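You operate a simulated robot arm through the tools that you are given. There is no shell and no other tool. Be economical: measure what you need, move in short steps, check, and stop when the job is done.

You are at the controls of a simulated robot arm. One attempt, no reset.

JOB
Heat-seal the bag marked THIN and lay it in the green tray.
Fine: set the switch to the bag's word, hold the bar down till the lamp is green, then switch off.

Only the result counts: the job must be done as asked and must still hold three seconds after the hand-in. Knocking over, shifting, dropping, spilling or breaking anything else fails it. Lids that push on must go on centred and level and be pressed home; caps that screw on are set level and turned clockwise until they are tight.

ROBOT AND FRAMES
A 7-joint arm with a two-finger parallel gripper, fixed in place. Base frame: the origin is at the foot of the arm, x ahead of it, y to its left, z up; the work surface is at about z = 0. Readings come in m, degrees, newtons and seconds.
With the tool pointing down near the work surface it reaches from about 0.24 to 0.62 m from the base axis. Its first joint turns from -66.0 to 66.0 degrees. Payload 2.6 kg.
Tool frame: the origin (TCP) lies between the finger pads and is the grasp point; the fingertips stand 0.03 m ahead of it; z points along the fingers, y is the line along which they close. Largest opening 0.094 m; finger width 0.028, thickness 0.01; the body of the gripper, 0.05 by 0.096 m, starts 0.055 m behind the TCP.
Orientation is that of the tool frame in the base frame, as a unit quaternion [w, x, y, z]. With the fingers straight down and closing along the base's y, the tool's x points along the base's -x, its y along +y and its z along -z.

CONTROLS
- The arm moves only by the tool jog_arm. Its arguments are lists of equal length, an entry for each row: "offset": the shift along the tool's x, y, z in m, a list of three; "rot": the turn, a rotation vector about the tool's x, y, z in rad, a list of three; "fingers": the opening in per cent of the stroke, from 0 (shut) to 100 (fully open). In form: {"offset": [[dx, dy, dz], ...], "rot": [[rx, ry, rz], ...], "fingers": [fingers, ...]}. A call has 1 to 10 rows; each row shifts and turns the commanded pose from where the row before left it, along the tool's axes as they then stand. A row lasts 0.2 s, in which the tool goes at most 0.05 m and 8.6 degrees; a call with a longer step from one row to the next is refused whole, and so is a gripper value outside its range. A pose out of reach is approached as far as the arm can. The call stops where the force on the tool passes 70 N (or 10 N more than at its start, if that is more) or the arm is blocked; 0.2 s more then pass. Each finger travels about 0.072 m/s and halts on what it meets, pressing with about 29 N; the grip force reading is that of the motor and also rises with nothing between the fingers. The clock runs only during rows and for 0.2 s after the last one: add rows that do not move to give the fingers time. The reply holds the time, the measured pose of the TCP, the force on the tool along the base axes, the opening and the grip force, in the units named above and with some noise, with the torque about the TCP (base axes, N m) and any sound that the robot's microphone picked up, and new pictures: "show" is both (left out), scene, wrist or none.
- Cameras (640 x 400 px; columns grow to the right, rows downward): "scene" is fixed at [0.0129, 0.4153, 0.589]; the picture's right is [-0.93, -0.35, 0.00], its down [-0.12, 0.32, -0.94] and it looks along [0.33, -0.88, -0.35] (base axes); focal length 312 px, centre (320, 200). "wrist" rides on the gripper at [0.076, 0.014, -0.103] in the tool frame; the picture's right is [-0.18, 0.98, 0.00], its down [-0.75, -0.14, -0.64] and it looks along [-0.63, -0.12, 0.77] (tool axes); focal length 243 px, centre (320, 200). There is no depth. A picture from a camera that has moved, and an enlarged one, comes with that camera's place and axes in the base frame and with its lens.
- enlarge(camera, box): a new picture of the part [left, top, right, bottom] of that camera's present view, enlarged. The clock stands still meanwhile.
- job_done(): hands the job in; it is judged then, once.

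Go step by step. Nothing tells you positions but the pictures and the camera data: compare them with the known pose of the tool, close in by small moves and look again before you grip or let go. The budget is 120 turns and 200 pictures, counting those below and the enlarged ones. Unless the task says otherwise, let go and move clear before handing in, and close with one line.

The tools are called after "Call:" as a command line: name --argument value ..., lists and objects as JSON in quotes. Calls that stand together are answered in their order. jog_arm: Moves the arm, as the interface text tells. Its arguments: {"type":"object","properties":{"offset":{"type":"array"},"rot":{"type":"array"},"fingers":{"type":"array"},"show":{"type":"string","enum":["both","scene","wrist","none"]}},"required":["offset","rot","fingers"]} The other tools are called the same way: enlarge (camera, box) takes an enlarged picture of a part of a camera's view; job_done () hands the job in.

At the start:

```text
time_s: 0.0
tcp_pos: [0.241, -0.1714, 0.4346]
ee_rot: [0.001, 0.001, 1.0, 0.0]
wrist_force: [0.8, 0.9, 0.2]
moment: [-0.04, 0.02, 0.01]
grip_width: 0.0938
gripper_force: 0.0
```

scene: 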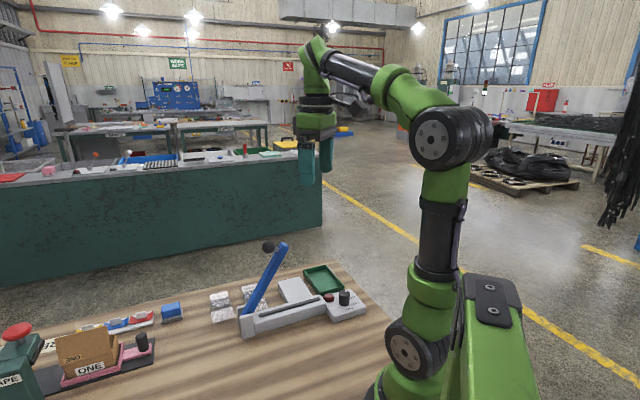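
wrist: 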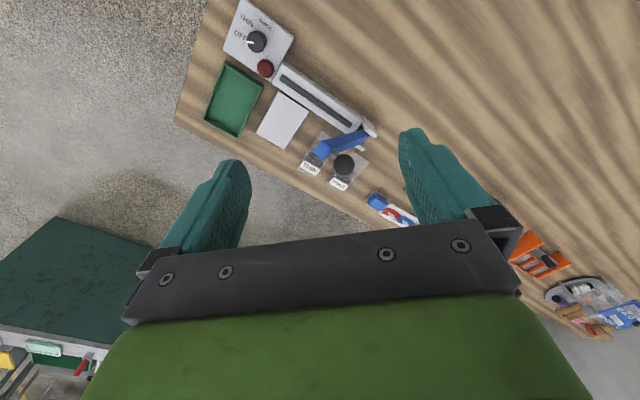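

I see the sealer with its switch box, lamp, blue lever, green tray, and two bags. I'll enlarge both views first.

Call:
enlarge --camera "wrist" --box '[180, 0, 440, 220]'

Call:
enlarge --camera "scene" --box '[190, 230, 390, 350]'

```text
1.82 times, centred on (310, 110) of wrist
camera zoom: at [0.1641, -0.1571, 0.5367], right [0.19, 0.98, 0.0], down [0.75, -0.14, 0.64], along [0.63, -0.12, -0.77], focal length 441 px, centre (338, 364)
```

zoom: 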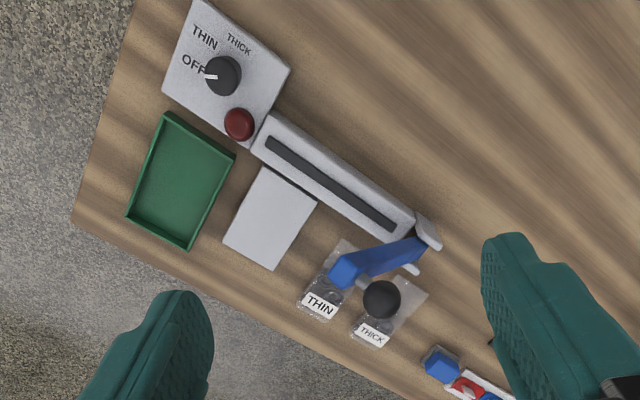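

```text
3.20 times, centred on (290, 290) of scene
camera zoom: at [0.0129, 0.4153, 0.589], right [-0.93, -0.35, 0.0], down [-0.12, 0.32, -0.94], along [0.33, -0.88, -0.35], focal length 998 px, centre (416, -88)
```

zoom: 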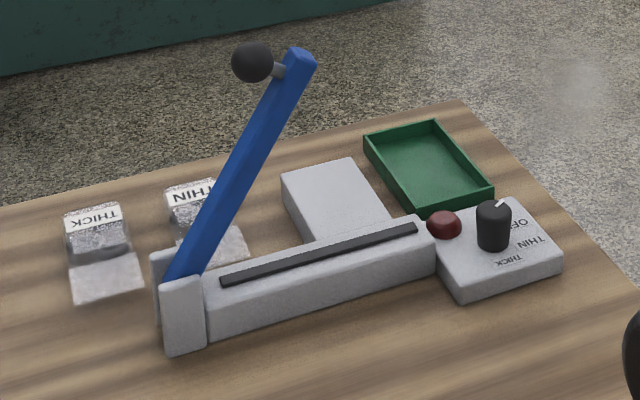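

The sealer bar runs at about 45° in the base frame, from roughly (0.26,-0.25) to (0.38,-0.13). The THIN bag is near (0.445,-0.22). I'll turn the tool 45° and move over the bag, staying high.

Call:
jog_arm --offset '[[0, 0, 0], [0, 0, 0], [0, 0, 0], [0, 0, 0], [0, 0, 0], [0, 0, 0], [-0.042, 0.026, 0], [-0.042, 0.026, 0], [-0.042, 0.026, 0], [-0.042, 0.026, 0]]' --rot '[[0, 0, 0.1309], [0, 0, 0.1309], [0, 0, 0.1309], [0, 0, 0.1309], [0, 0, 0.1309], [0, 0, 0.1309], [0, 0, 0], [0, 0, 0], [0, 0, 0], [0, 0, 0]]' --fingers '[100, 100, 100, 100, 100, 100, 100, 100, 100, 100]'

```text
time_s: 2.2
tcp_pos: [0.4141, -0.2056, 0.4239]
ee_rot: [0.0, 0.383, 0.924, 0.0]
wrist_force: [0.3, 0.1, -0.1]
moment: [-0.01, -0.04, -0.01]
grip_width: 0.0939
gripper_force: 0.1
out of reach, approached as far as the arm can: row 10
camera wrist: at [0.3693, -0.1421, 0.526], right [0.83, 0.56, 0.0], down [0.43, -0.63, 0.64], along [0.36, -0.53, -0.77], focal length 243 px, centre (320, 200)
```

scene: 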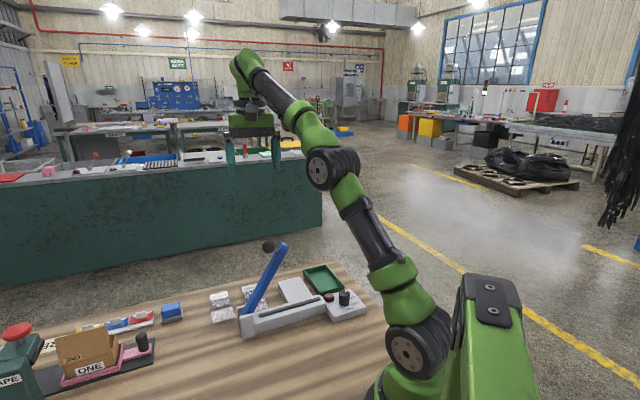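
wrist: 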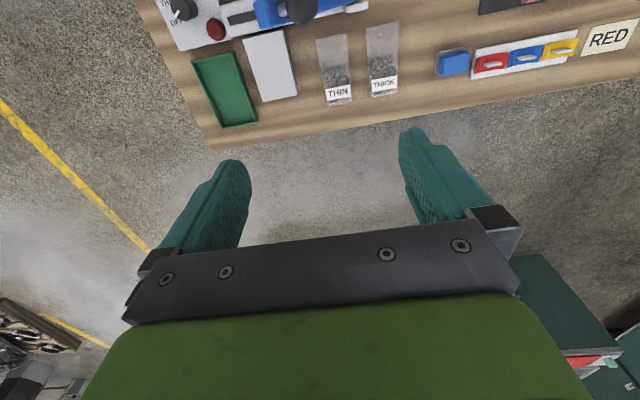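

The bag lies with its label end outward and its mouth toward the bar. I'll go down for a closer look.

Call:
jog_arm --offset '[[0, 0, 0.045], [0, 0, 0.045], [0, 0, 0.045], [0, 0, 0.045]]' --rot '[[0, 0, 0], [0, 0, 0], [0, 0, 0], [0, 0, 0]]' --fingers '[100, 100, 100, 100]'

Call:
enlarge --camera "wrist" --box '[160, 0, 480, 200]'

```text
time_s: 3.2
tcp_pos: [0.4137, -0.2037, 0.2431]
ee_rot: [0.001, 0.383, 0.924, 0.0]
wrist_force: [0.3, -0.3, -1.5]
moment: [-0.01, 0.04, 0.0]
grip_width: 0.0941
gripper_force: 0.1
camera wrist: at [0.3684, -0.1409, 0.3454], right [0.83, 0.56, 0.0], down [0.43, -0.63, 0.64], along [0.36, -0.53, -0.77], focal length 243 px, centre (320, 200)
```

scene: 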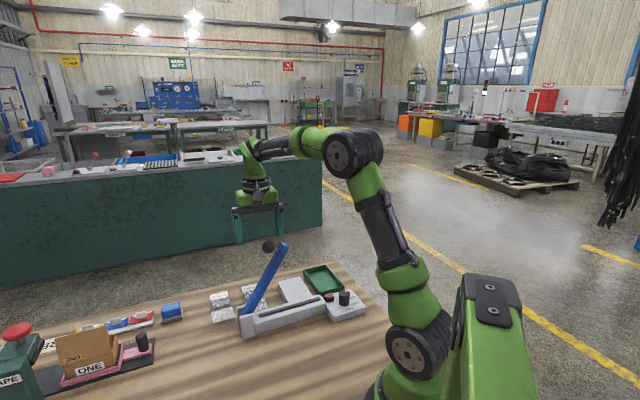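
wrist: 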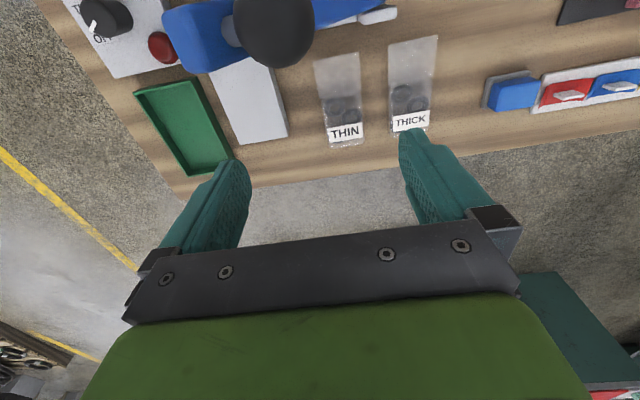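

```text
2.00 times, centred on (320, 100) of wrist
camera zoom: at [0.3684, -0.1409, 0.3454], right [0.83, 0.56, 0.0], down [0.43, -0.63, 0.64], along [0.36, -0.53, -0.77], focal length 485 px, centre (320, 400)
```

zoom: 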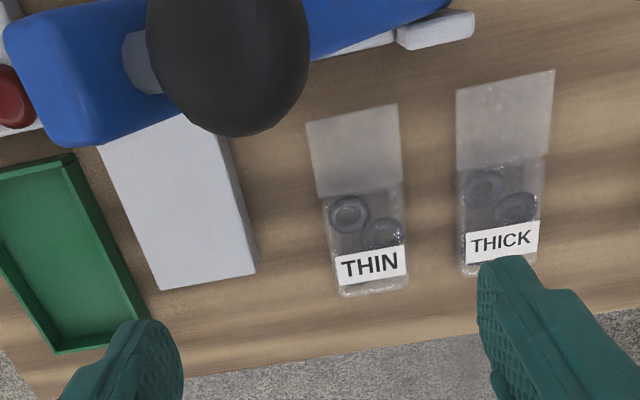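

The bag is about 0.05 wide and 0.12 long. Its body is centred near (0.474,-0.236), with the mouth flap toward the bar. I'll move over the body with the fingers partly open and go down partway.

Call:
jog_arm --offset '[[-0.0377, 0.0099, 0], [-0.0377, 0.0099, 0], [0, 0, 0.048], [0, 0, 0.048], [0, 0, 0.044], [0, 0, 0]]' --rot '[[0, 0, 0], [0, 0, 0], [0, 0, 0], [0, 0, 0], [0, 0, 0], [0, 0, 0]]' --fingers '[74, 74, 74, 74, 74, 74]'

Call:
enlarge --camera "scene" --box '[190, 230, 390, 350]'

```text
time_s: 4.6
tcp_pos: [0.4806, -0.2455, 0.1012]
ee_rot: [0.001, 0.384, 0.923, 0.0]
wrist_force: [-0.3, 0.0, -0.6]
moment: [0.02, -0.01, 0.04]
grip_width: 0.0698
gripper_force: 0.0
camera wrist: at [0.4364, -0.1809, 0.2045], right [0.83, 0.56, 0.0], down [0.43, -0.63, 0.64], along [0.36, -0.53, -0.77], focal length 243 px, centre (320, 200)
```

scene: 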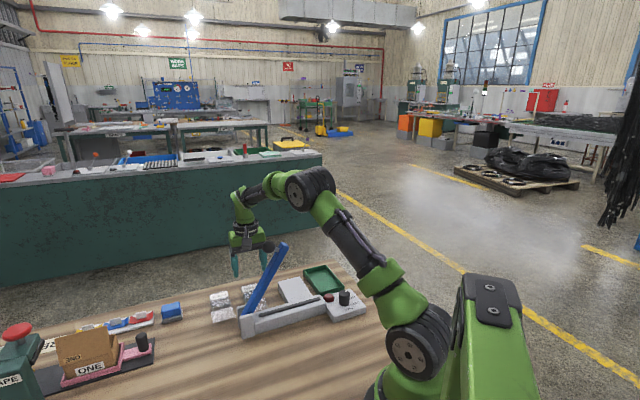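
wrist: 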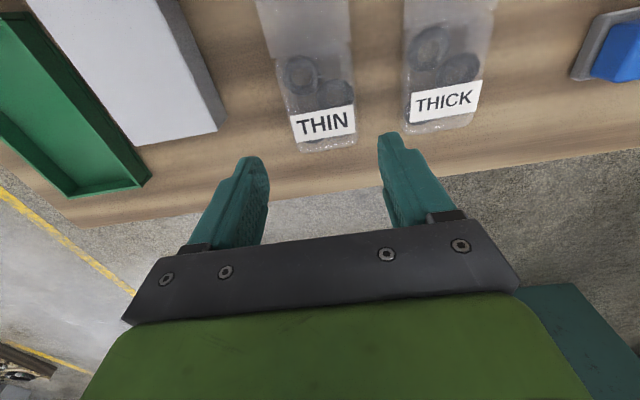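

```text
3.20 times, centred on (290, 290) of scene
camera zoom: at [0.0129, 0.4153, 0.589], right [-0.93, -0.35, 0.0], down [-0.12, 0.32, -0.94], along [0.33, -0.88, -0.35], focal length 998 px, centre (416, -88)
```

zoom: 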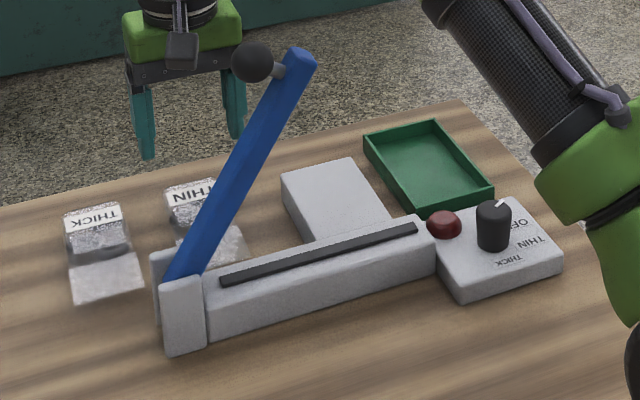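

The fingers are lined up with the bag, within about 2 mm. I'll go down to just above the table.

Call:
jog_arm --offset '[[0, 0.002, 0.022], [0, 0, 0.022], [0, 0, 0.021]]' --rot '[[0, 0, 0], [0, 0, 0], [0, 0, 0]]' --fingers '[74, 74, 74]'

```text
time_s: 5.4
tcp_pos: [0.4815, -0.2421, 0.0378]
ee_rot: [0.0, 0.383, 0.924, 0.0]
wrist_force: [-0.1, -0.1, -0.4]
moment: [0.02, 0.06, 0.0]
grip_width: 0.0695
gripper_force: 0.0
camera wrist: at [0.4376, -0.1797, 0.1407], right [0.83, 0.56, 0.0], down [0.43, -0.63, 0.64], along [0.36, -0.53, -0.77], focal length 243 px, centre (320, 200)
```

scene: 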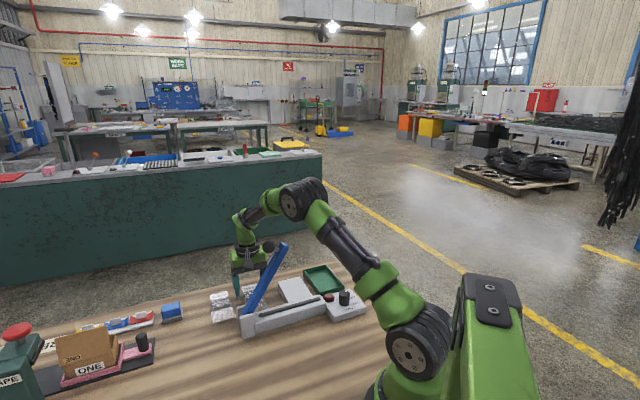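
wrist: 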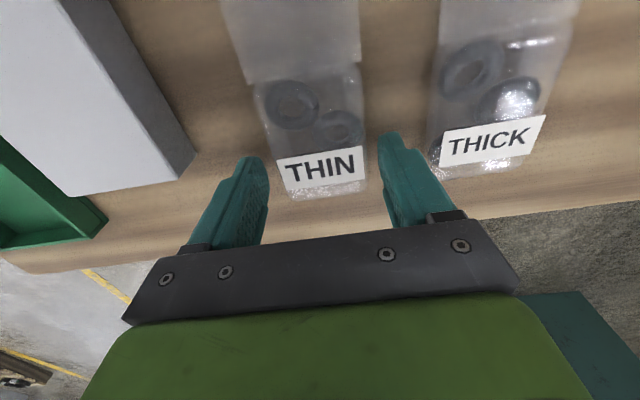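

The bag is between the fingertips. I'll go down 4 mm more and close the fingers.

Call:
jog_arm --offset '[[0, 0, 0.004], [0, 0, 0], [0, 0, 0], [0, 0, 0]]' --rot '[[0, 0, 0], [0, 0, 0], [0, 0, 0], [0, 0, 0]]' --fingers '[74, 45, 45, 45]' --show "wrist"

```text
time_s: 6.4
tcp_pos: [0.4826, -0.2437, 0.0348]
ee_rot: [0.0, 0.383, 0.924, -0.001]
wrist_force: [0.3, 1.1, 0.6]
moment: [0.02, 0.03, -0.01]
grip_width: 0.055
gripper_force: 28.7
camera wrist: at [0.4376, -0.1793, 0.1369], right [0.83, 0.56, 0.0], down [0.43, -0.63, 0.64], along [0.36, -0.53, -0.77], focal length 243 px, centre (320, 200)
```

wrist: 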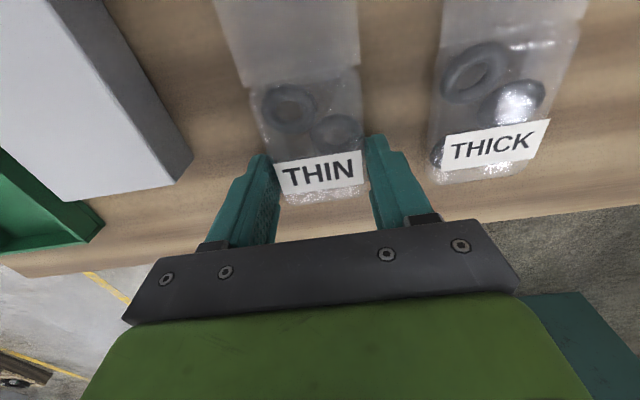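

The bag is gripped. I'll lift it, slide along the bar direction to the platform, and check.

Call:
jog_arm --offset '[[0, 0, -0.035], [0, 0, -0.04], [0, -0.038, 0], [0, -0.038, 0], [0, -0.038, 0], [0.035, 0, 0], [0, 0, 0]]' --rot '[[0, 0, 0], [0, 0, 0], [0, 0, 0], [0, 0, 0], [0, 0, 0], [0, 0, 0], [0, 0, 0]]' --fingers '[40, 40, 40, 40, 40, 40, 40]'

Call:
enlarge --camera "scene" --box '[190, 230, 390, 350]'

```text
time_s: 8.0
tcp_pos: [0.3761, -0.2984, 0.1088]
ee_rot: [0.001, 0.384, 0.924, 0.0]
wrist_force: [-0.1, 0.6, -0.1]
moment: [0.02, -0.02, -0.01]
grip_width: 0.0377
gripper_force: 0.1
camera wrist: at [0.3321, -0.2347, 0.2115], right [0.83, 0.56, 0.0], down [0.43, -0.63, 0.64], along [0.36, -0.53, -0.77], focal length 243 px, centre (320, 200)
```

scene: 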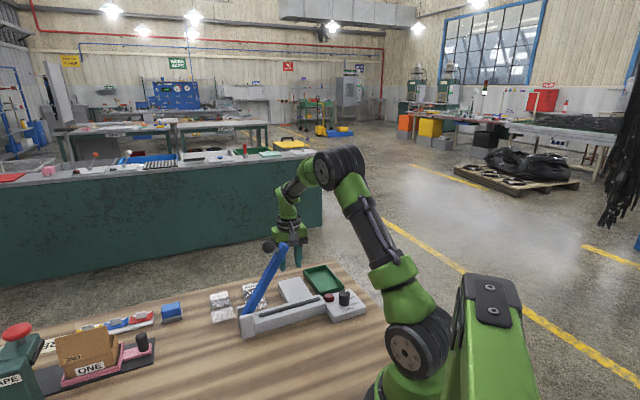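
wrist: 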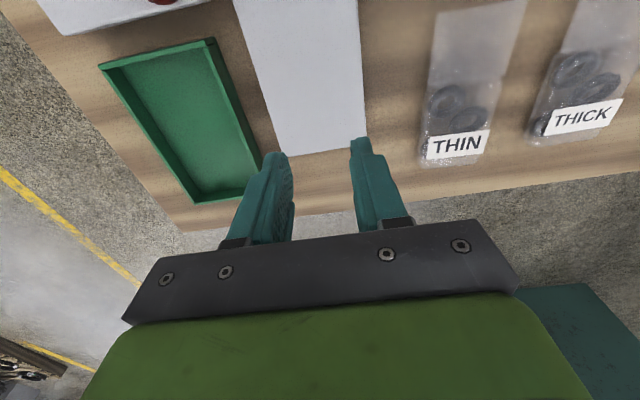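

```text
3.20 times, centred on (290, 290) of scene
camera zoom: at [0.0128, 0.4153, 0.589], right [-0.93, -0.35, 0.0], down [-0.12, 0.32, -0.94], along [0.33, -0.88, -0.35], focal length 998 px, centre (416, -88)
```

zoom: 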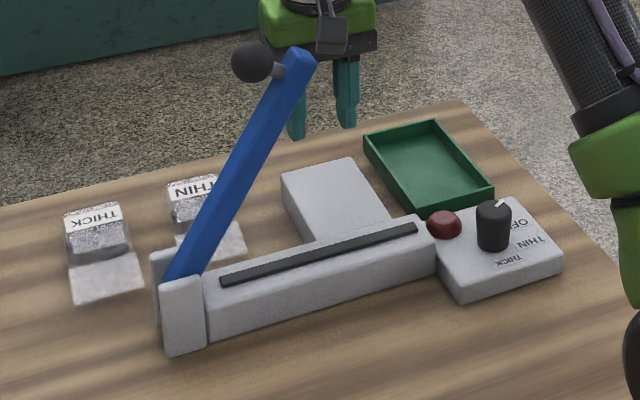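

The bag slipped out, probably because I gripped too high on it. It still lies about where it was, so I'll go back above it and look.

Call:
jog_arm --offset '[[-0.03, 0, -0.01], [0, 0.038, 0], [0, 0.038, 0], [0, 0.038, 0], [0, 0, 0]]' --rot '[[0, 0, 0], [0, 0, 0], [0, 0, 0], [0, 0, 0], [0, 0, 0]]' --fingers '[72, 72, 72, 72, 72]' --show "none"

Call:
enlarge --camera "wrist" --box '[220, 0, 540, 200]'

Call:
enlarge --camera "scene" --box '[200, 280, 280, 330]'

```text
time_s: 9.2
tcp_pos: [0.4789, -0.2383, 0.1205]
ee_rot: [0.0, 0.384, 0.923, 0.001]
wrist_force: [-0.2, 0.3, 0.7]
moment: [-0.02, -0.01, -0.02]
grip_width: 0.0678
gripper_force: 0.1
```

```text
2.00 times, centred on (380, 100) of wrist
camera zoom: at [0.4341, -0.1748, 0.2218], right [0.83, 0.56, 0.0], down [0.43, -0.63, 0.64], along [0.36, -0.53, -0.77], focal length 485 px, centre (200, 400)
```

zoom: 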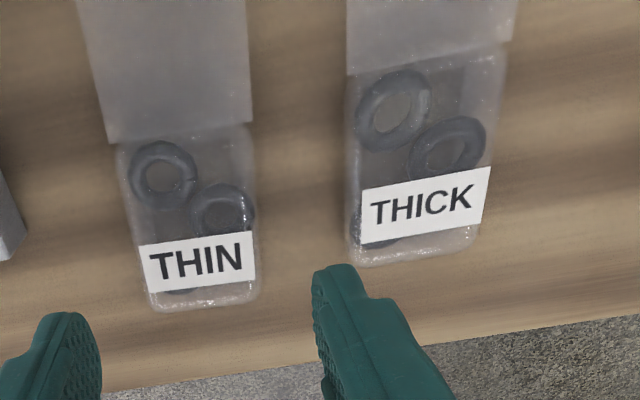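

```text
8.00 times, centred on (240, 305) of scene
camera zoom: at [0.0128, 0.4153, 0.589], right [-0.93, -0.35, 0.0], down [-0.12, 0.32, -0.94], along [0.33, -0.88, -0.35], focal length 2495 px, centre (960, -640)
```

zoom: 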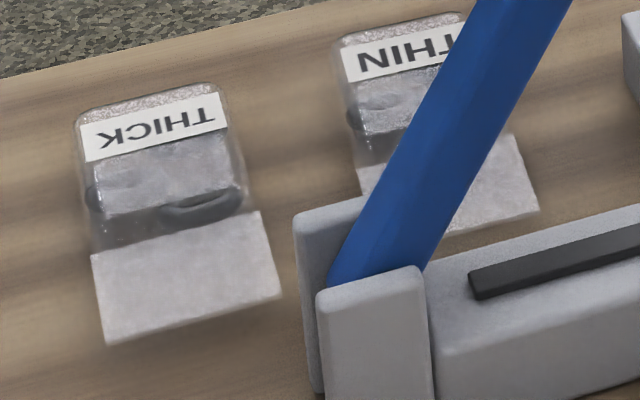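

I'll grip lower and nearer the middle of the body this time, with the fingertips almost on the table, and then lift slowly.

Call:
jog_arm --offset '[[-0.003, -0.003, 0.03], [0, 0, 0.03], [0, 0, 0.02], [0, 0, 0.009], [0, 0, 0]]' --rot '[[0, 0, 0], [0, 0, 0], [0, 0, 0], [0, 0, 0], [0, 0, 0]]' --fingers '[72, 72, 72, 72, 72]' --show "wrist"

```text
time_s: 10.4
tcp_pos: [0.4778, -0.2445, 0.032]
ee_rot: [-0.001, 0.384, 0.923, 0.0]
wrist_force: [0.4, 0.2, 0.3]
moment: [0.01, -0.02, -0.03]
grip_width: 0.0678
gripper_force: 0.0
camera wrist: at [0.4337, -0.1795, 0.1332], right [0.83, 0.56, 0.0], down [0.43, -0.63, 0.64], along [0.36, -0.53, -0.77], focal length 243 px, centre (320, 200)
```

wrist: 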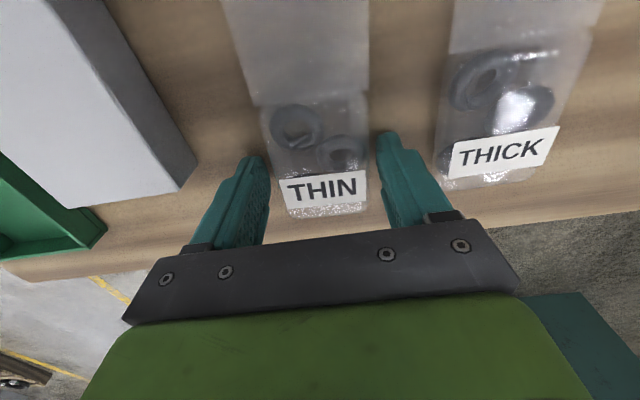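

Call:
jog_arm --offset '[[0, 0, 0], [0, 0, 0], [0, 0, 0], [0, 0, 0], [0, 0, 0], [0, 0, -0.004], [0, 0, -0.004], [0, 0, -0.008]]' --rot '[[0, 0, 0], [0, 0, 0], [0, 0, 0], [0, 0, 0], [0, 0, 0], [0, 0, 0], [0, 0, 0], [0, 0, 0]]' --fingers '[20, 20, 20, 20, 20, 20, 20, 20]'

Call:
enlarge --camera "scene" --box '[200, 280, 280, 330]'

```text
time_s: 12.2
tcp_pos: [0.4776, -0.2435, 0.0455]
ee_rot: [-0.001, 0.384, 0.924, 0.0]
wrist_force: [-0.1, -0.9, 0.0]
moment: [0.01, 0.02, 0.02]
grip_width: 0.0548
gripper_force: 29.0
camera wrist: at [0.4343, -0.1799, 0.1492], right [0.83, 0.56, 0.0], down [0.43, -0.63, 0.64], along [0.36, -0.53, -0.77], focal length 243 px, centre (320, 200)
```

scene: 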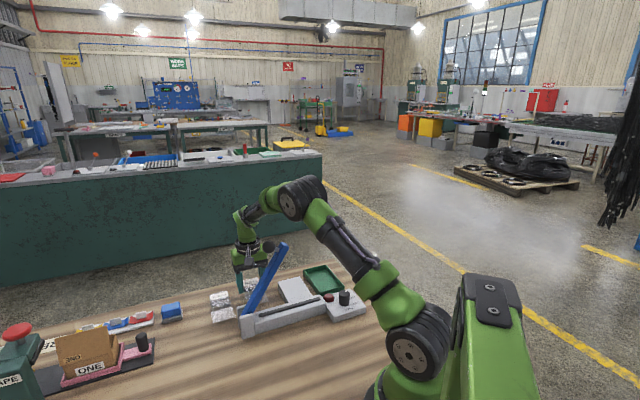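
wrist: 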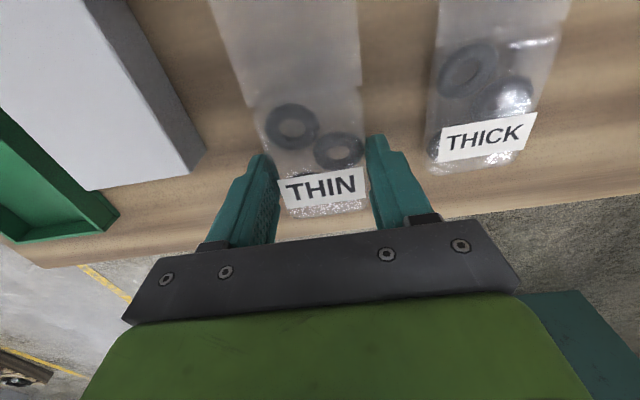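

```text
8.00 times, centred on (240, 305) of scene
camera zoom: at [0.0129, 0.4153, 0.589], right [-0.93, -0.35, 0.0], down [-0.12, 0.32, -0.94], along [0.33, -0.88, -0.35], focal length 2495 px, centre (960, -640)
```

zoom: 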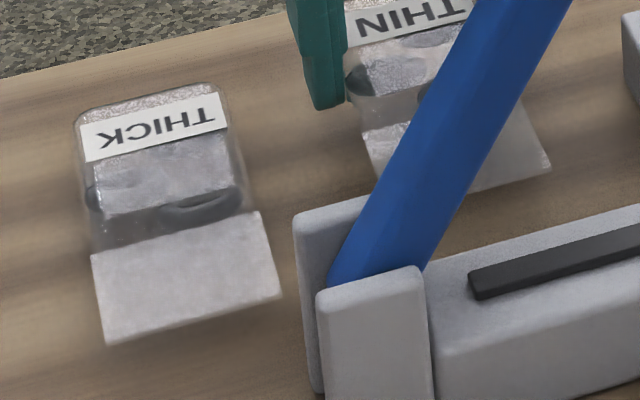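

The bag is rising with the gripper and the grip holds at 0.055. I'll keep lifting gently.

Call:
jog_arm --offset '[[0, 0, -0.008], [0, 0, -0.01], [0, 0, -0.01], [0, 0, -0.01], [0, 0, -0.01], [0, 0, -0.006]]' --rot '[[0, 0, 0], [0, 0, 0], [0, 0, 0], [0, 0, 0], [0, 0, 0], [0, 0, 0]]' --fingers '[20, 20, 20, 20, 20, 20]'

```text
time_s: 13.6
tcp_pos: [0.4799, -0.2433, 0.1005]
ee_rot: [0.001, 0.382, 0.924, 0.0]
wrist_force: [-0.1, 0.1, -0.7]
moment: [-0.01, 0.0, 0.02]
grip_width: 0.0551
gripper_force: 28.8
camera wrist: at [0.4345, -0.1803, 0.203], right [0.83, 0.56, 0.0], down [0.43, -0.63, 0.64], along [0.36, -0.53, -0.77], focal length 243 px, centre (320, 200)
```

scene: 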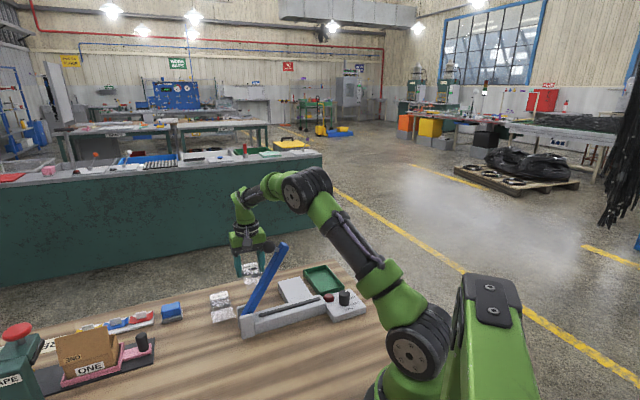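
wrist: 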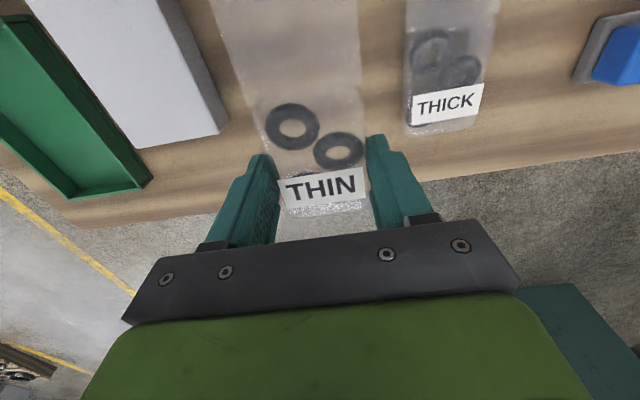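

The bag is held at the middle of its body. I'll carry it along the bar direction and then toward the bar, staying at z≈0.10.

Call:
jog_arm --offset '[[0, -0.0226, 0], [0, -0.0226, 0], [0, -0.0226, 0], [0, -0.0226, 0], [0, -0.0224, 0], [0.0194, 0, 0], [0.0194, 0, 0], [0.0194, 0, 0], [0.0192, 0, 0], [0, 0, 0]]' --rot '[[0, 0, 0], [0, 0, 0], [0, 0, 0], [0, 0, 0], [0, 0, 0], [0, 0, 0], [0, 0, 0], [0, 0, 0], [0, 0, 0], [0, 0, 0]]' --fingers '[20, 20, 20, 20, 20, 20, 20, 20, 20, 20]'

Call:
enlarge --camera "scene" --box '[230, 235, 370, 335]'

```text
time_s: 15.8
tcp_pos: [0.3444, -0.2679, 0.0992]
ee_rot: [-0.001, 0.384, 0.923, 0.0]
wrist_force: [-0.3, -0.2, -0.8]
moment: [-0.03, -0.01, -0.01]
grip_width: 0.055
gripper_force: 28.9
camera wrist: at [0.3, -0.2043, 0.2024], right [0.83, 0.56, 0.0], down [0.43, -0.63, 0.64], along [0.36, -0.53, -0.77], focal length 243 px, centre (320, 200)
```

scene: 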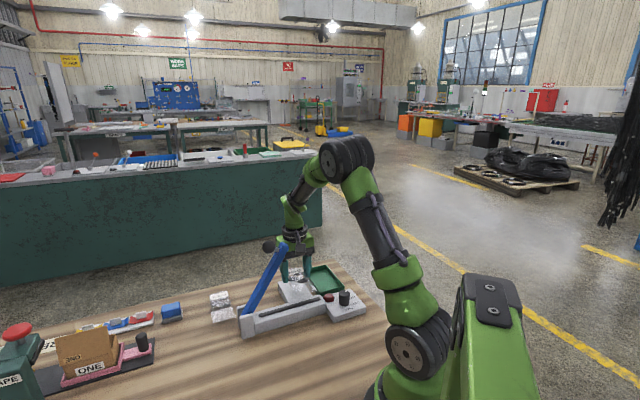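
wrist: 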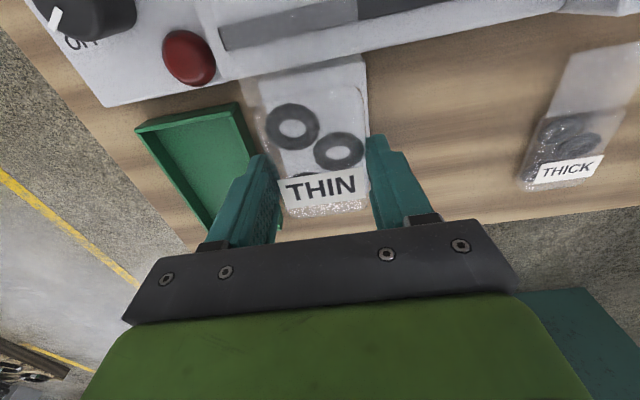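

```text
4.00 times, centred on (300, 285) of scene
camera zoom: at [0.0128, 0.4153, 0.589], right [-0.93, -0.35, 0.0], down [-0.12, 0.32, -0.94], along [0.33, -0.88, -0.35], focal length 1248 px, centre (400, -140)
```

zoom: 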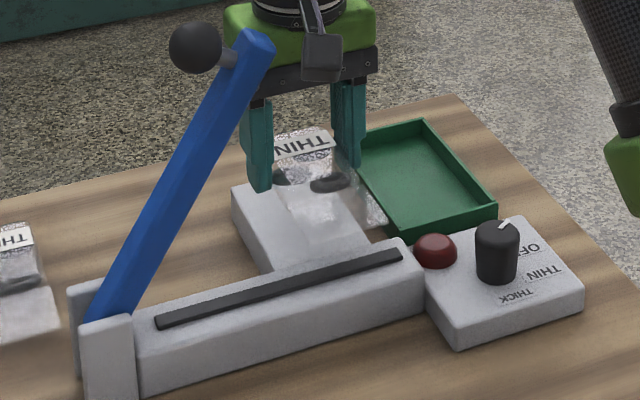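

The alignment looks good: the bag's body is over the platform and its mouth points at the bar. I'll lower it to just above the platform.

Call:
jog_arm --offset '[[0, 0, 0.01], [0, 0, 0.01], [0, 0, 0.009], [0, 0, 0]]' --rot '[[0, 0, 0], [0, 0, 0], [0, 0, 0], [0, 0, 0]]' --fingers '[20, 20, 20, 20]' --show "wrist"

Call:
enlarge --camera "scene" --box '[230, 235, 370, 335]'

```text
time_s: 16.8
tcp_pos: [0.3442, -0.2693, 0.0712]
ee_rot: [0.0, 0.384, 0.923, 0.0]
wrist_force: [0.1, -0.3, -0.8]
moment: [-0.02, 0.0, -0.01]
grip_width: 0.055
gripper_force: 28.8
camera wrist: at [0.2999, -0.2047, 0.1739], right [0.83, 0.56, 0.0], down [0.43, -0.63, 0.64], along [0.36, -0.53, -0.77], focal length 243 px, centre (320, 200)
```

wrist: 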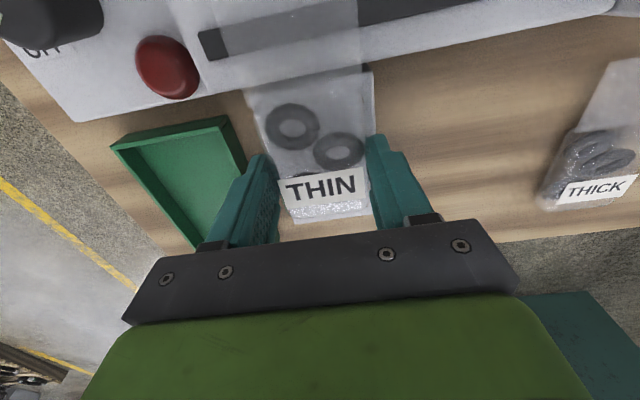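

```text
4.00 times, centred on (300, 285) of scene
camera zoom: at [0.0129, 0.4153, 0.589], right [-0.93, -0.35, 0.0], down [-0.12, 0.32, -0.94], along [0.33, -0.88, -0.35], focal length 1248 px, centre (400, -140)
```

zoom: 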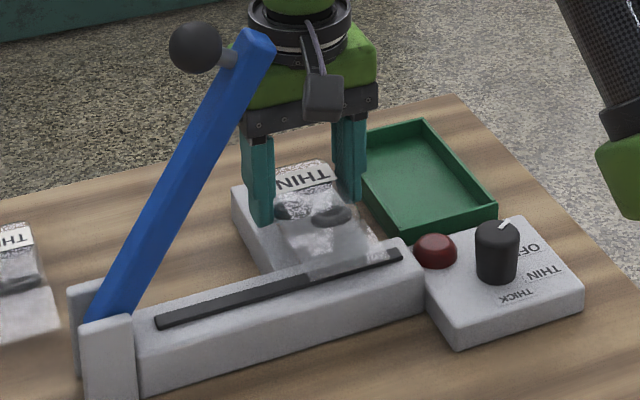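

It's just above the platform. I'll lower gently until it touches.

Call:
jog_arm --offset '[[0, 0, 0.003], [0, 0, 0.003], [0, 0, 0]]' --rot '[[0, 0, 0], [0, 0, 0], [0, 0, 0]]' --fingers '[20, 20, 20]' --show "none"

Call:
enlarge --camera "scene" --box '[265, 275, 345, 325]'

Call:
enlarge --camera "wrist" --box '[180, 0, 440, 162]'

```text
time_s: 17.6
tcp_pos: [0.3446, -0.2681, 0.0654]
ee_rot: [0.001, 0.384, 0.923, 0.0]
wrist_force: [0.1, 0.8, 0.0]
moment: [0.03, 0.0, -0.03]
grip_width: 0.0546
gripper_force: 29.2
```

```text
8.00 times, centred on (305, 300) of scene
camera zoom: at [0.0129, 0.4153, 0.589], right [-0.93, -0.35, 0.0], down [-0.12, 0.32, -0.94], along [0.33, -0.88, -0.35], focal length 2495 px, centre (440, -600)
```

zoom: 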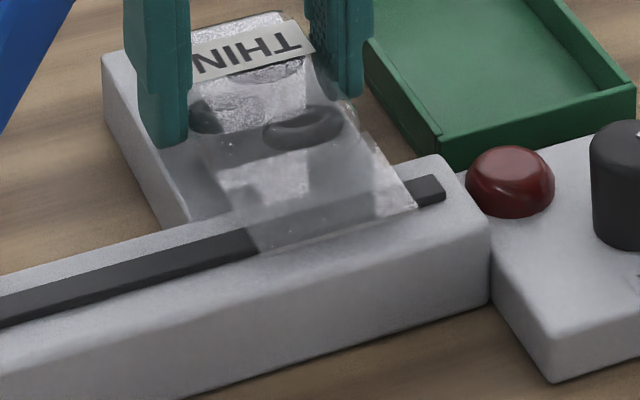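

```text
2.46 times, centred on (310, 81) of wrist
camera zoom: at [0.3002, -0.2051, 0.168], right [0.83, 0.56, 0.0], down [0.43, -0.63, 0.64], along [0.36, -0.53, -0.77], focal length 597 px, centre (345, 493)
```

zoom: 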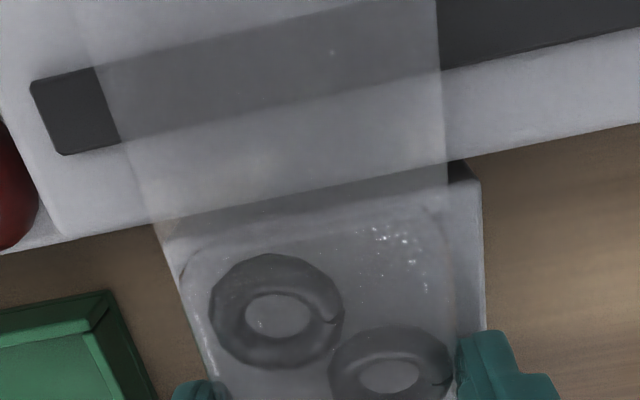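

The flap lies squarely across the seal strip and reaches a little past it. I'll lower the last couple of millimetres and open slowly.

Call:
jog_arm --offset '[[0, 0, 0.0015], [0, 0, 0.001], [0, 0, 0]]' --rot '[[0, 0, 0], [0, 0, 0], [0, 0, 0]]' --fingers '[20, 20, 20]' --show "none"

```text
time_s: 18.4
tcp_pos: [0.3443, -0.2674, 0.0628]
ee_rot: [0.0, 0.384, 0.923, 0.0]
wrist_force: [0.1, -0.3, -0.7]
moment: [-0.04, -0.02, 0.02]
grip_width: 0.0551
gripper_force: 29.2
```

Call:
jog_arm --offset '[[0, 0, 0.001], [0, 0, 0]]' --rot '[[0, 0, 0], [0, 0, 0]]' --fingers '[20, 20]' --show "none"

Call:
enlarge --camera "scene" --box '[265, 275, 345, 325]'

```text
time_s: 19.0
tcp_pos: [0.3443, -0.2693, 0.0616]
ee_rot: [0.0, 0.383, 0.924, 0.0]
wrist_force: [-0.8, -0.2, -0.4]
moment: [0.0, 0.0, -0.03]
grip_width: 0.0548
gripper_force: 28.9
```

```text
8.00 times, centred on (305, 300) of scene
camera zoom: at [0.0129, 0.4153, 0.589], right [-0.93, -0.35, 0.0], down [-0.12, 0.32, -0.94], along [0.33, -0.88, -0.35], focal length 2495 px, centre (440, -600)
```

zoom: 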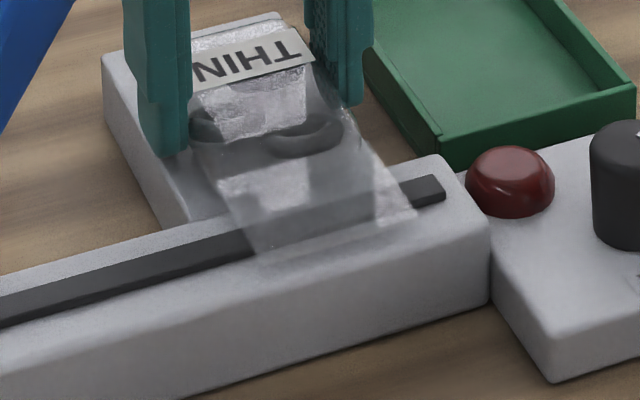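

Call:
jog_arm --offset '[[0, 0, 0.001], [0, 0, 0.001], [0, 0, 0]]' --rot '[[0, 0, 0], [0, 0, 0], [0, 0, 0]]' --fingers '[20, 20, 20]' --show "none"

Call:
enlarge --camera "scene" --box '[265, 275, 345, 325]'

```text
time_s: 19.8
tcp_pos: [0.3451, -0.2685, 0.0603]
ee_rot: [0.001, 0.383, 0.924, 0.0]
wrist_force: [-1.8, -0.9, 8.8]
moment: [0.32, 0.47, 0.05]
grip_width: 0.0548
gripper_force: 29.2
```

```text
8.00 times, centred on (305, 300) of scene
camera zoom: at [0.0128, 0.4153, 0.589], right [-0.93, -0.35, 0.0], down [-0.12, 0.32, -0.94], along [0.33, -0.88, -0.35], focal length 2495 px, centre (440, -600)
```

zoom: 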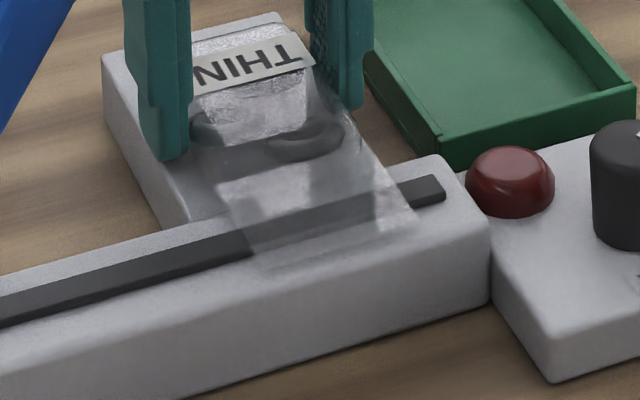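

There is contact at about 9 N, so the bag is down. I'll open the fingers and retreat straight up.

Call:
jog_arm --offset '[[0, 0, -0.001], [0, 0, 0], [0, 0, 0], [0, 0, -0.02], [0, 0, -0.04], [-0.03, 0, -0.04]]' --rot '[[0, 0, 0], [0, 0, 0], [0, 0, 0], [0, 0, 0], [0, 0, 0], [0, 0, 0]]' --fingers '[68, 72, 72, 72, 72, 72]'

Call:
enlarge --camera "scene" --box '[265, 275, 345, 325]'

```text
time_s: 21.2
tcp_pos: [0.3645, -0.29, 0.1604]
ee_rot: [0.0, 0.384, 0.924, 0.0]
wrist_force: [-0.2, 0.7, -0.2]
moment: [0.03, -0.02, 0.02]
grip_width: 0.0676
gripper_force: 0.0
camera wrist: at [0.3211, -0.2261, 0.2642], right [0.83, 0.56, 0.0], down [0.43, -0.63, 0.64], along [0.36, -0.53, -0.77], focal length 243 px, centre (320, 200)
```

scene: 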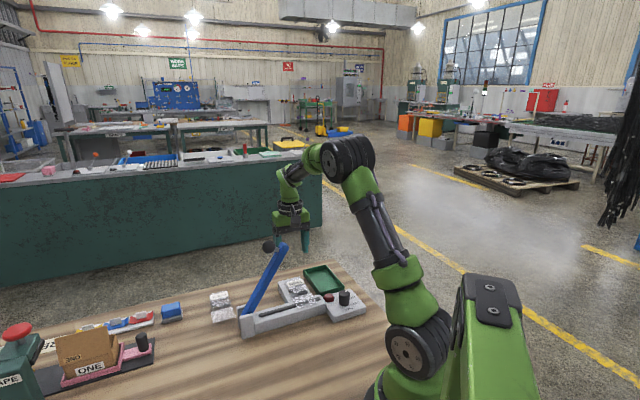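
wrist: 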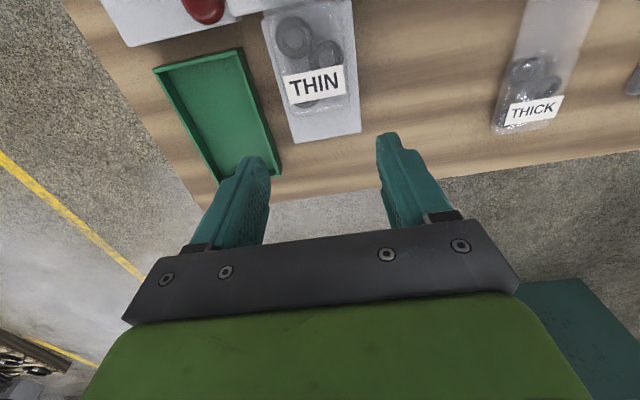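

```text
8.00 times, centred on (305, 300) of scene
camera zoom: at [0.0128, 0.4153, 0.589], right [-0.93, -0.35, 0.0], down [-0.12, 0.32, -0.94], along [0.33, -0.88, -0.35], focal length 2495 px, centre (440, -600)
```

zoom: 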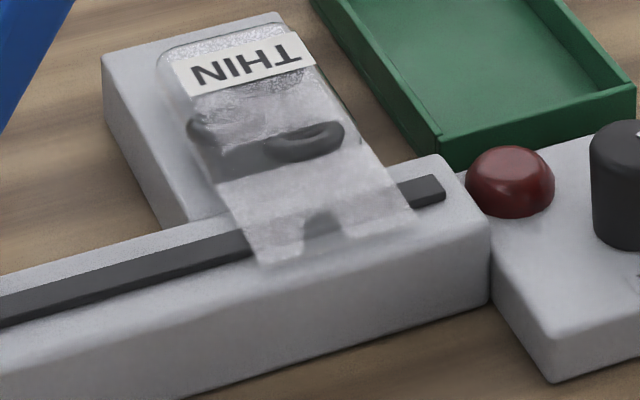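

The bag is placed well. The switch knob is next, at about (0.2005,-0.273) with its top near z≈0.055. I'll turn the tool so the fingers can twist about 50° without hitting the lamp, then move over the knob.

Call:
jog_arm --offset '[[0, 0, -0.03], [0, 0, 0], [0, 0, 0], [0, 0, 0], [0, 0, 0], [0, 0, 0], [0, 0, 0], [0, 0, 0], [0, 0, 0]]' --rot '[[0, 0, -0.1358], [0, 0, -0.1358], [0, 0, -0.1358], [0, 0, -0.1358], [0, 0, -0.1358], [0, 0, -0.1358], [0, 0, -0.1358], [0, 0, -0.1358], [0, 0, -0.1358]]' --fingers '[60, 60, 60, 60, 60, 60, 60, 60, 60]' --show "none"

```text
time_s: 23.2
tcp_pos: [0.3651, -0.29, 0.191]
ee_rot: [0.0, -0.217, 0.976, 0.0]
wrist_force: [-0.2, -0.9, 0.6]
moment: [0.0, -0.04, 0.0]
grip_width: 0.0566
gripper_force: 0.1
```

Call:
jog_arm --offset '[[0.0355, 0.02125, 0], [0.0355, 0.02125, 0], [0.0355, 0.02125, 0], [0.0355, 0.02125, 0], [0, 0, 0.04], [0, 0, 0]]' --rot '[[0, 0, 0], [0, 0, 0], [0, 0, 0], [0, 0, 0], [0, 0, 0], [0, 0, 0]]' --fingers '[55, 55, 55, 55, 55, 55]'

Call:
enlarge --camera "scene" --box '[290, 250, 410, 340]'

```text
time_s: 24.6
tcp_pos: [0.2008, -0.2723, 0.1503]
ee_rot: [0.001, -0.216, 0.976, 0.0]
wrist_force: [0.2, -0.3, 0.4]
moment: [0.01, 0.0, -0.01]
grip_width: 0.0518
gripper_force: 0.1
camera wrist: at [0.1251, -0.2924, 0.253], right [-0.25, 0.97, 0.0], down [0.74, 0.19, 0.64], along [0.62, 0.16, -0.77], focal length 243 px, centre (320, 200)
```

scene: 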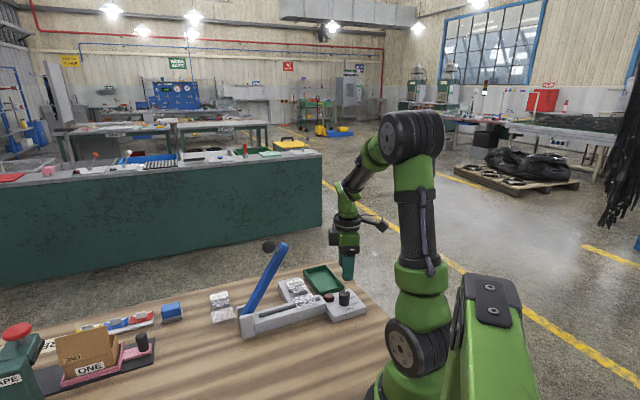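
wrist: 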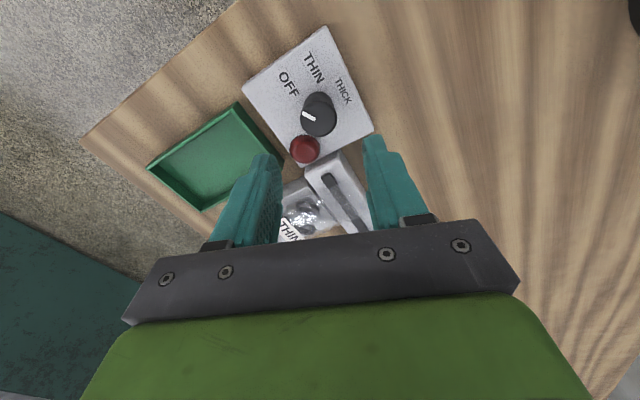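

```text
4.44 times, centred on (350, 295) of scene
camera zoom: at [0.0128, 0.4153, 0.589], right [-0.93, -0.35, 0.0], down [-0.12, 0.32, -0.94], along [0.33, -0.88, -0.35], focal length 1386 px, centre (187, -222)
```

zoom: 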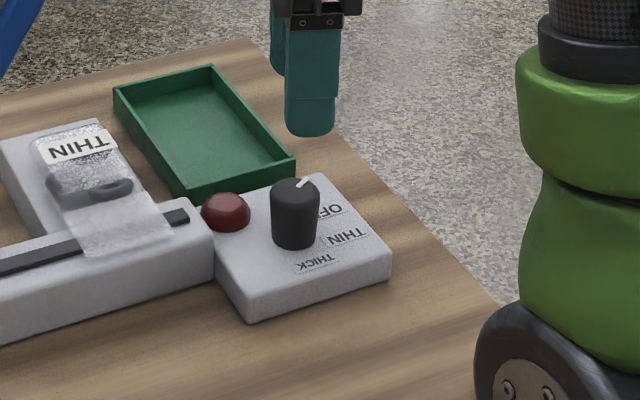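

Call:
enlarge --camera "wrist" --box '[230, 20, 390, 120]'

Call:
enlarge --camera "wrist" --box '[230, 60, 390, 180]'

```text
4.00 times, centred on (310, 70) of wrist
camera zoom: at [0.1251, -0.2924, 0.253], right [-0.25, 0.97, 0.0], down [0.74, 0.19, 0.64], along [0.62, 0.16, -0.77], focal length 970 px, centre (360, 720)
```

zoom: 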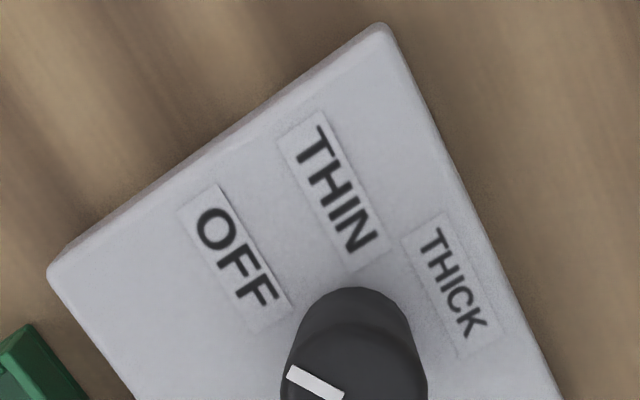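

```text
3.33 times, centred on (310, 120) of wrist
camera zoom: at [0.1251, -0.2924, 0.253], right [-0.25, 0.97, 0.0], down [0.74, 0.19, 0.64], along [0.62, 0.16, -0.77], focal length 809 px, centre (353, 467)
```

zoom: 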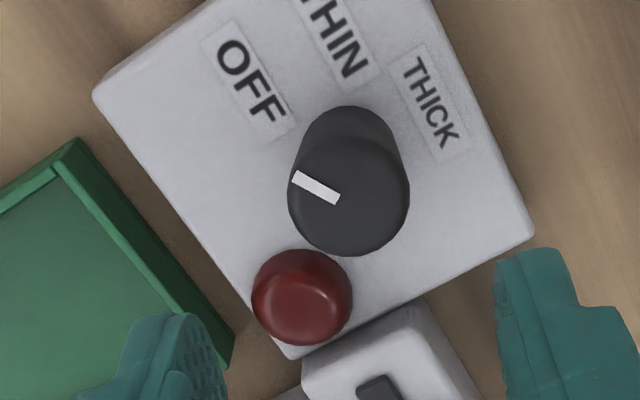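

The labels look about 60° apart, with THIN clockwise from OFF as seen from above. I'll centre on the knob and go down around it.

Call:
jog_arm --offset '[[0.0013, -0.0016, 0.03], [0, 0, 0.03], [0, 0, 0.015], [0, 0, 0.009], [0, 0, 0]]' --rot '[[0, 0, 0], [0, 0, 0], [0, 0, 0], [0, 0, 0], [0, 0, 0]]' --fingers '[55, 55, 55, 55, 55]'

Call:
enlarge --camera "scene" --box '[300, 270, 396, 330]'

```text
time_s: 25.8
tcp_pos: [0.1998, -0.2757, 0.0659]
ee_rot: [0.001, -0.216, 0.976, -0.001]
wrist_force: [-0.1, -0.7, -0.2]
moment: [0.01, 0.0, 0.0]
grip_width: 0.0519
gripper_force: 0.2
camera wrist: at [0.1244, -0.2942, 0.1691], right [-0.25, 0.97, 0.0], down [0.74, 0.19, 0.64], along [0.62, 0.16, -0.77], focal length 243 px, centre (320, 200)
```

scene: 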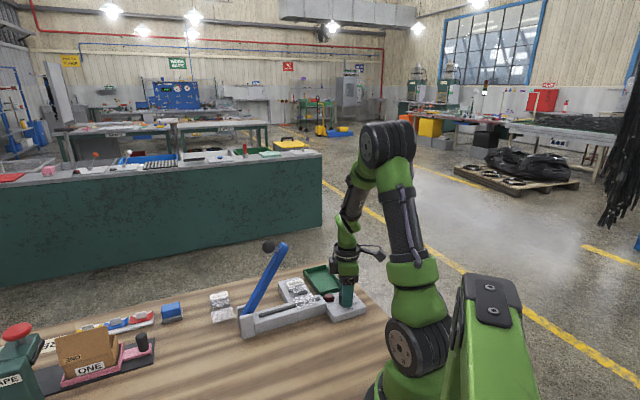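
wrist: 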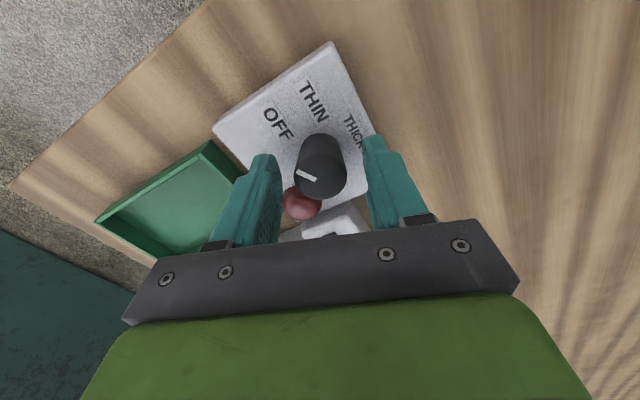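

```text
6.67 times, centred on (348, 300) of scene
camera zoom: at [0.0129, 0.4153, 0.589], right [-0.93, -0.35, 0.0], down [-0.12, 0.32, -0.94], along [0.33, -0.88, -0.35], focal length 2079 px, centre (133, -467)
```

zoom: 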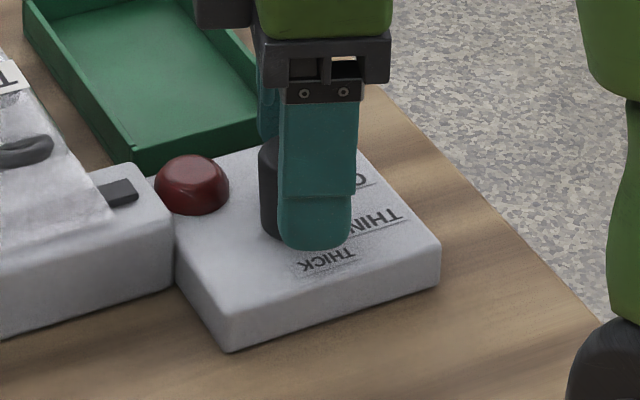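

Call:
enlarge --camera "wrist" --box '[240, 110, 400, 210]'

```text
4.00 times, centred on (320, 160) of wrist
camera zoom: at [0.1244, -0.2942, 0.1691], right [-0.25, 0.97, 0.0], down [0.74, 0.19, 0.64], along [0.62, 0.16, -0.77], focal length 970 px, centre (320, 360)
```

zoom: 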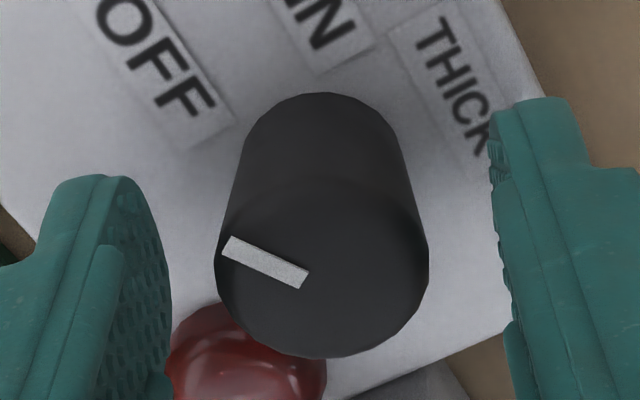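

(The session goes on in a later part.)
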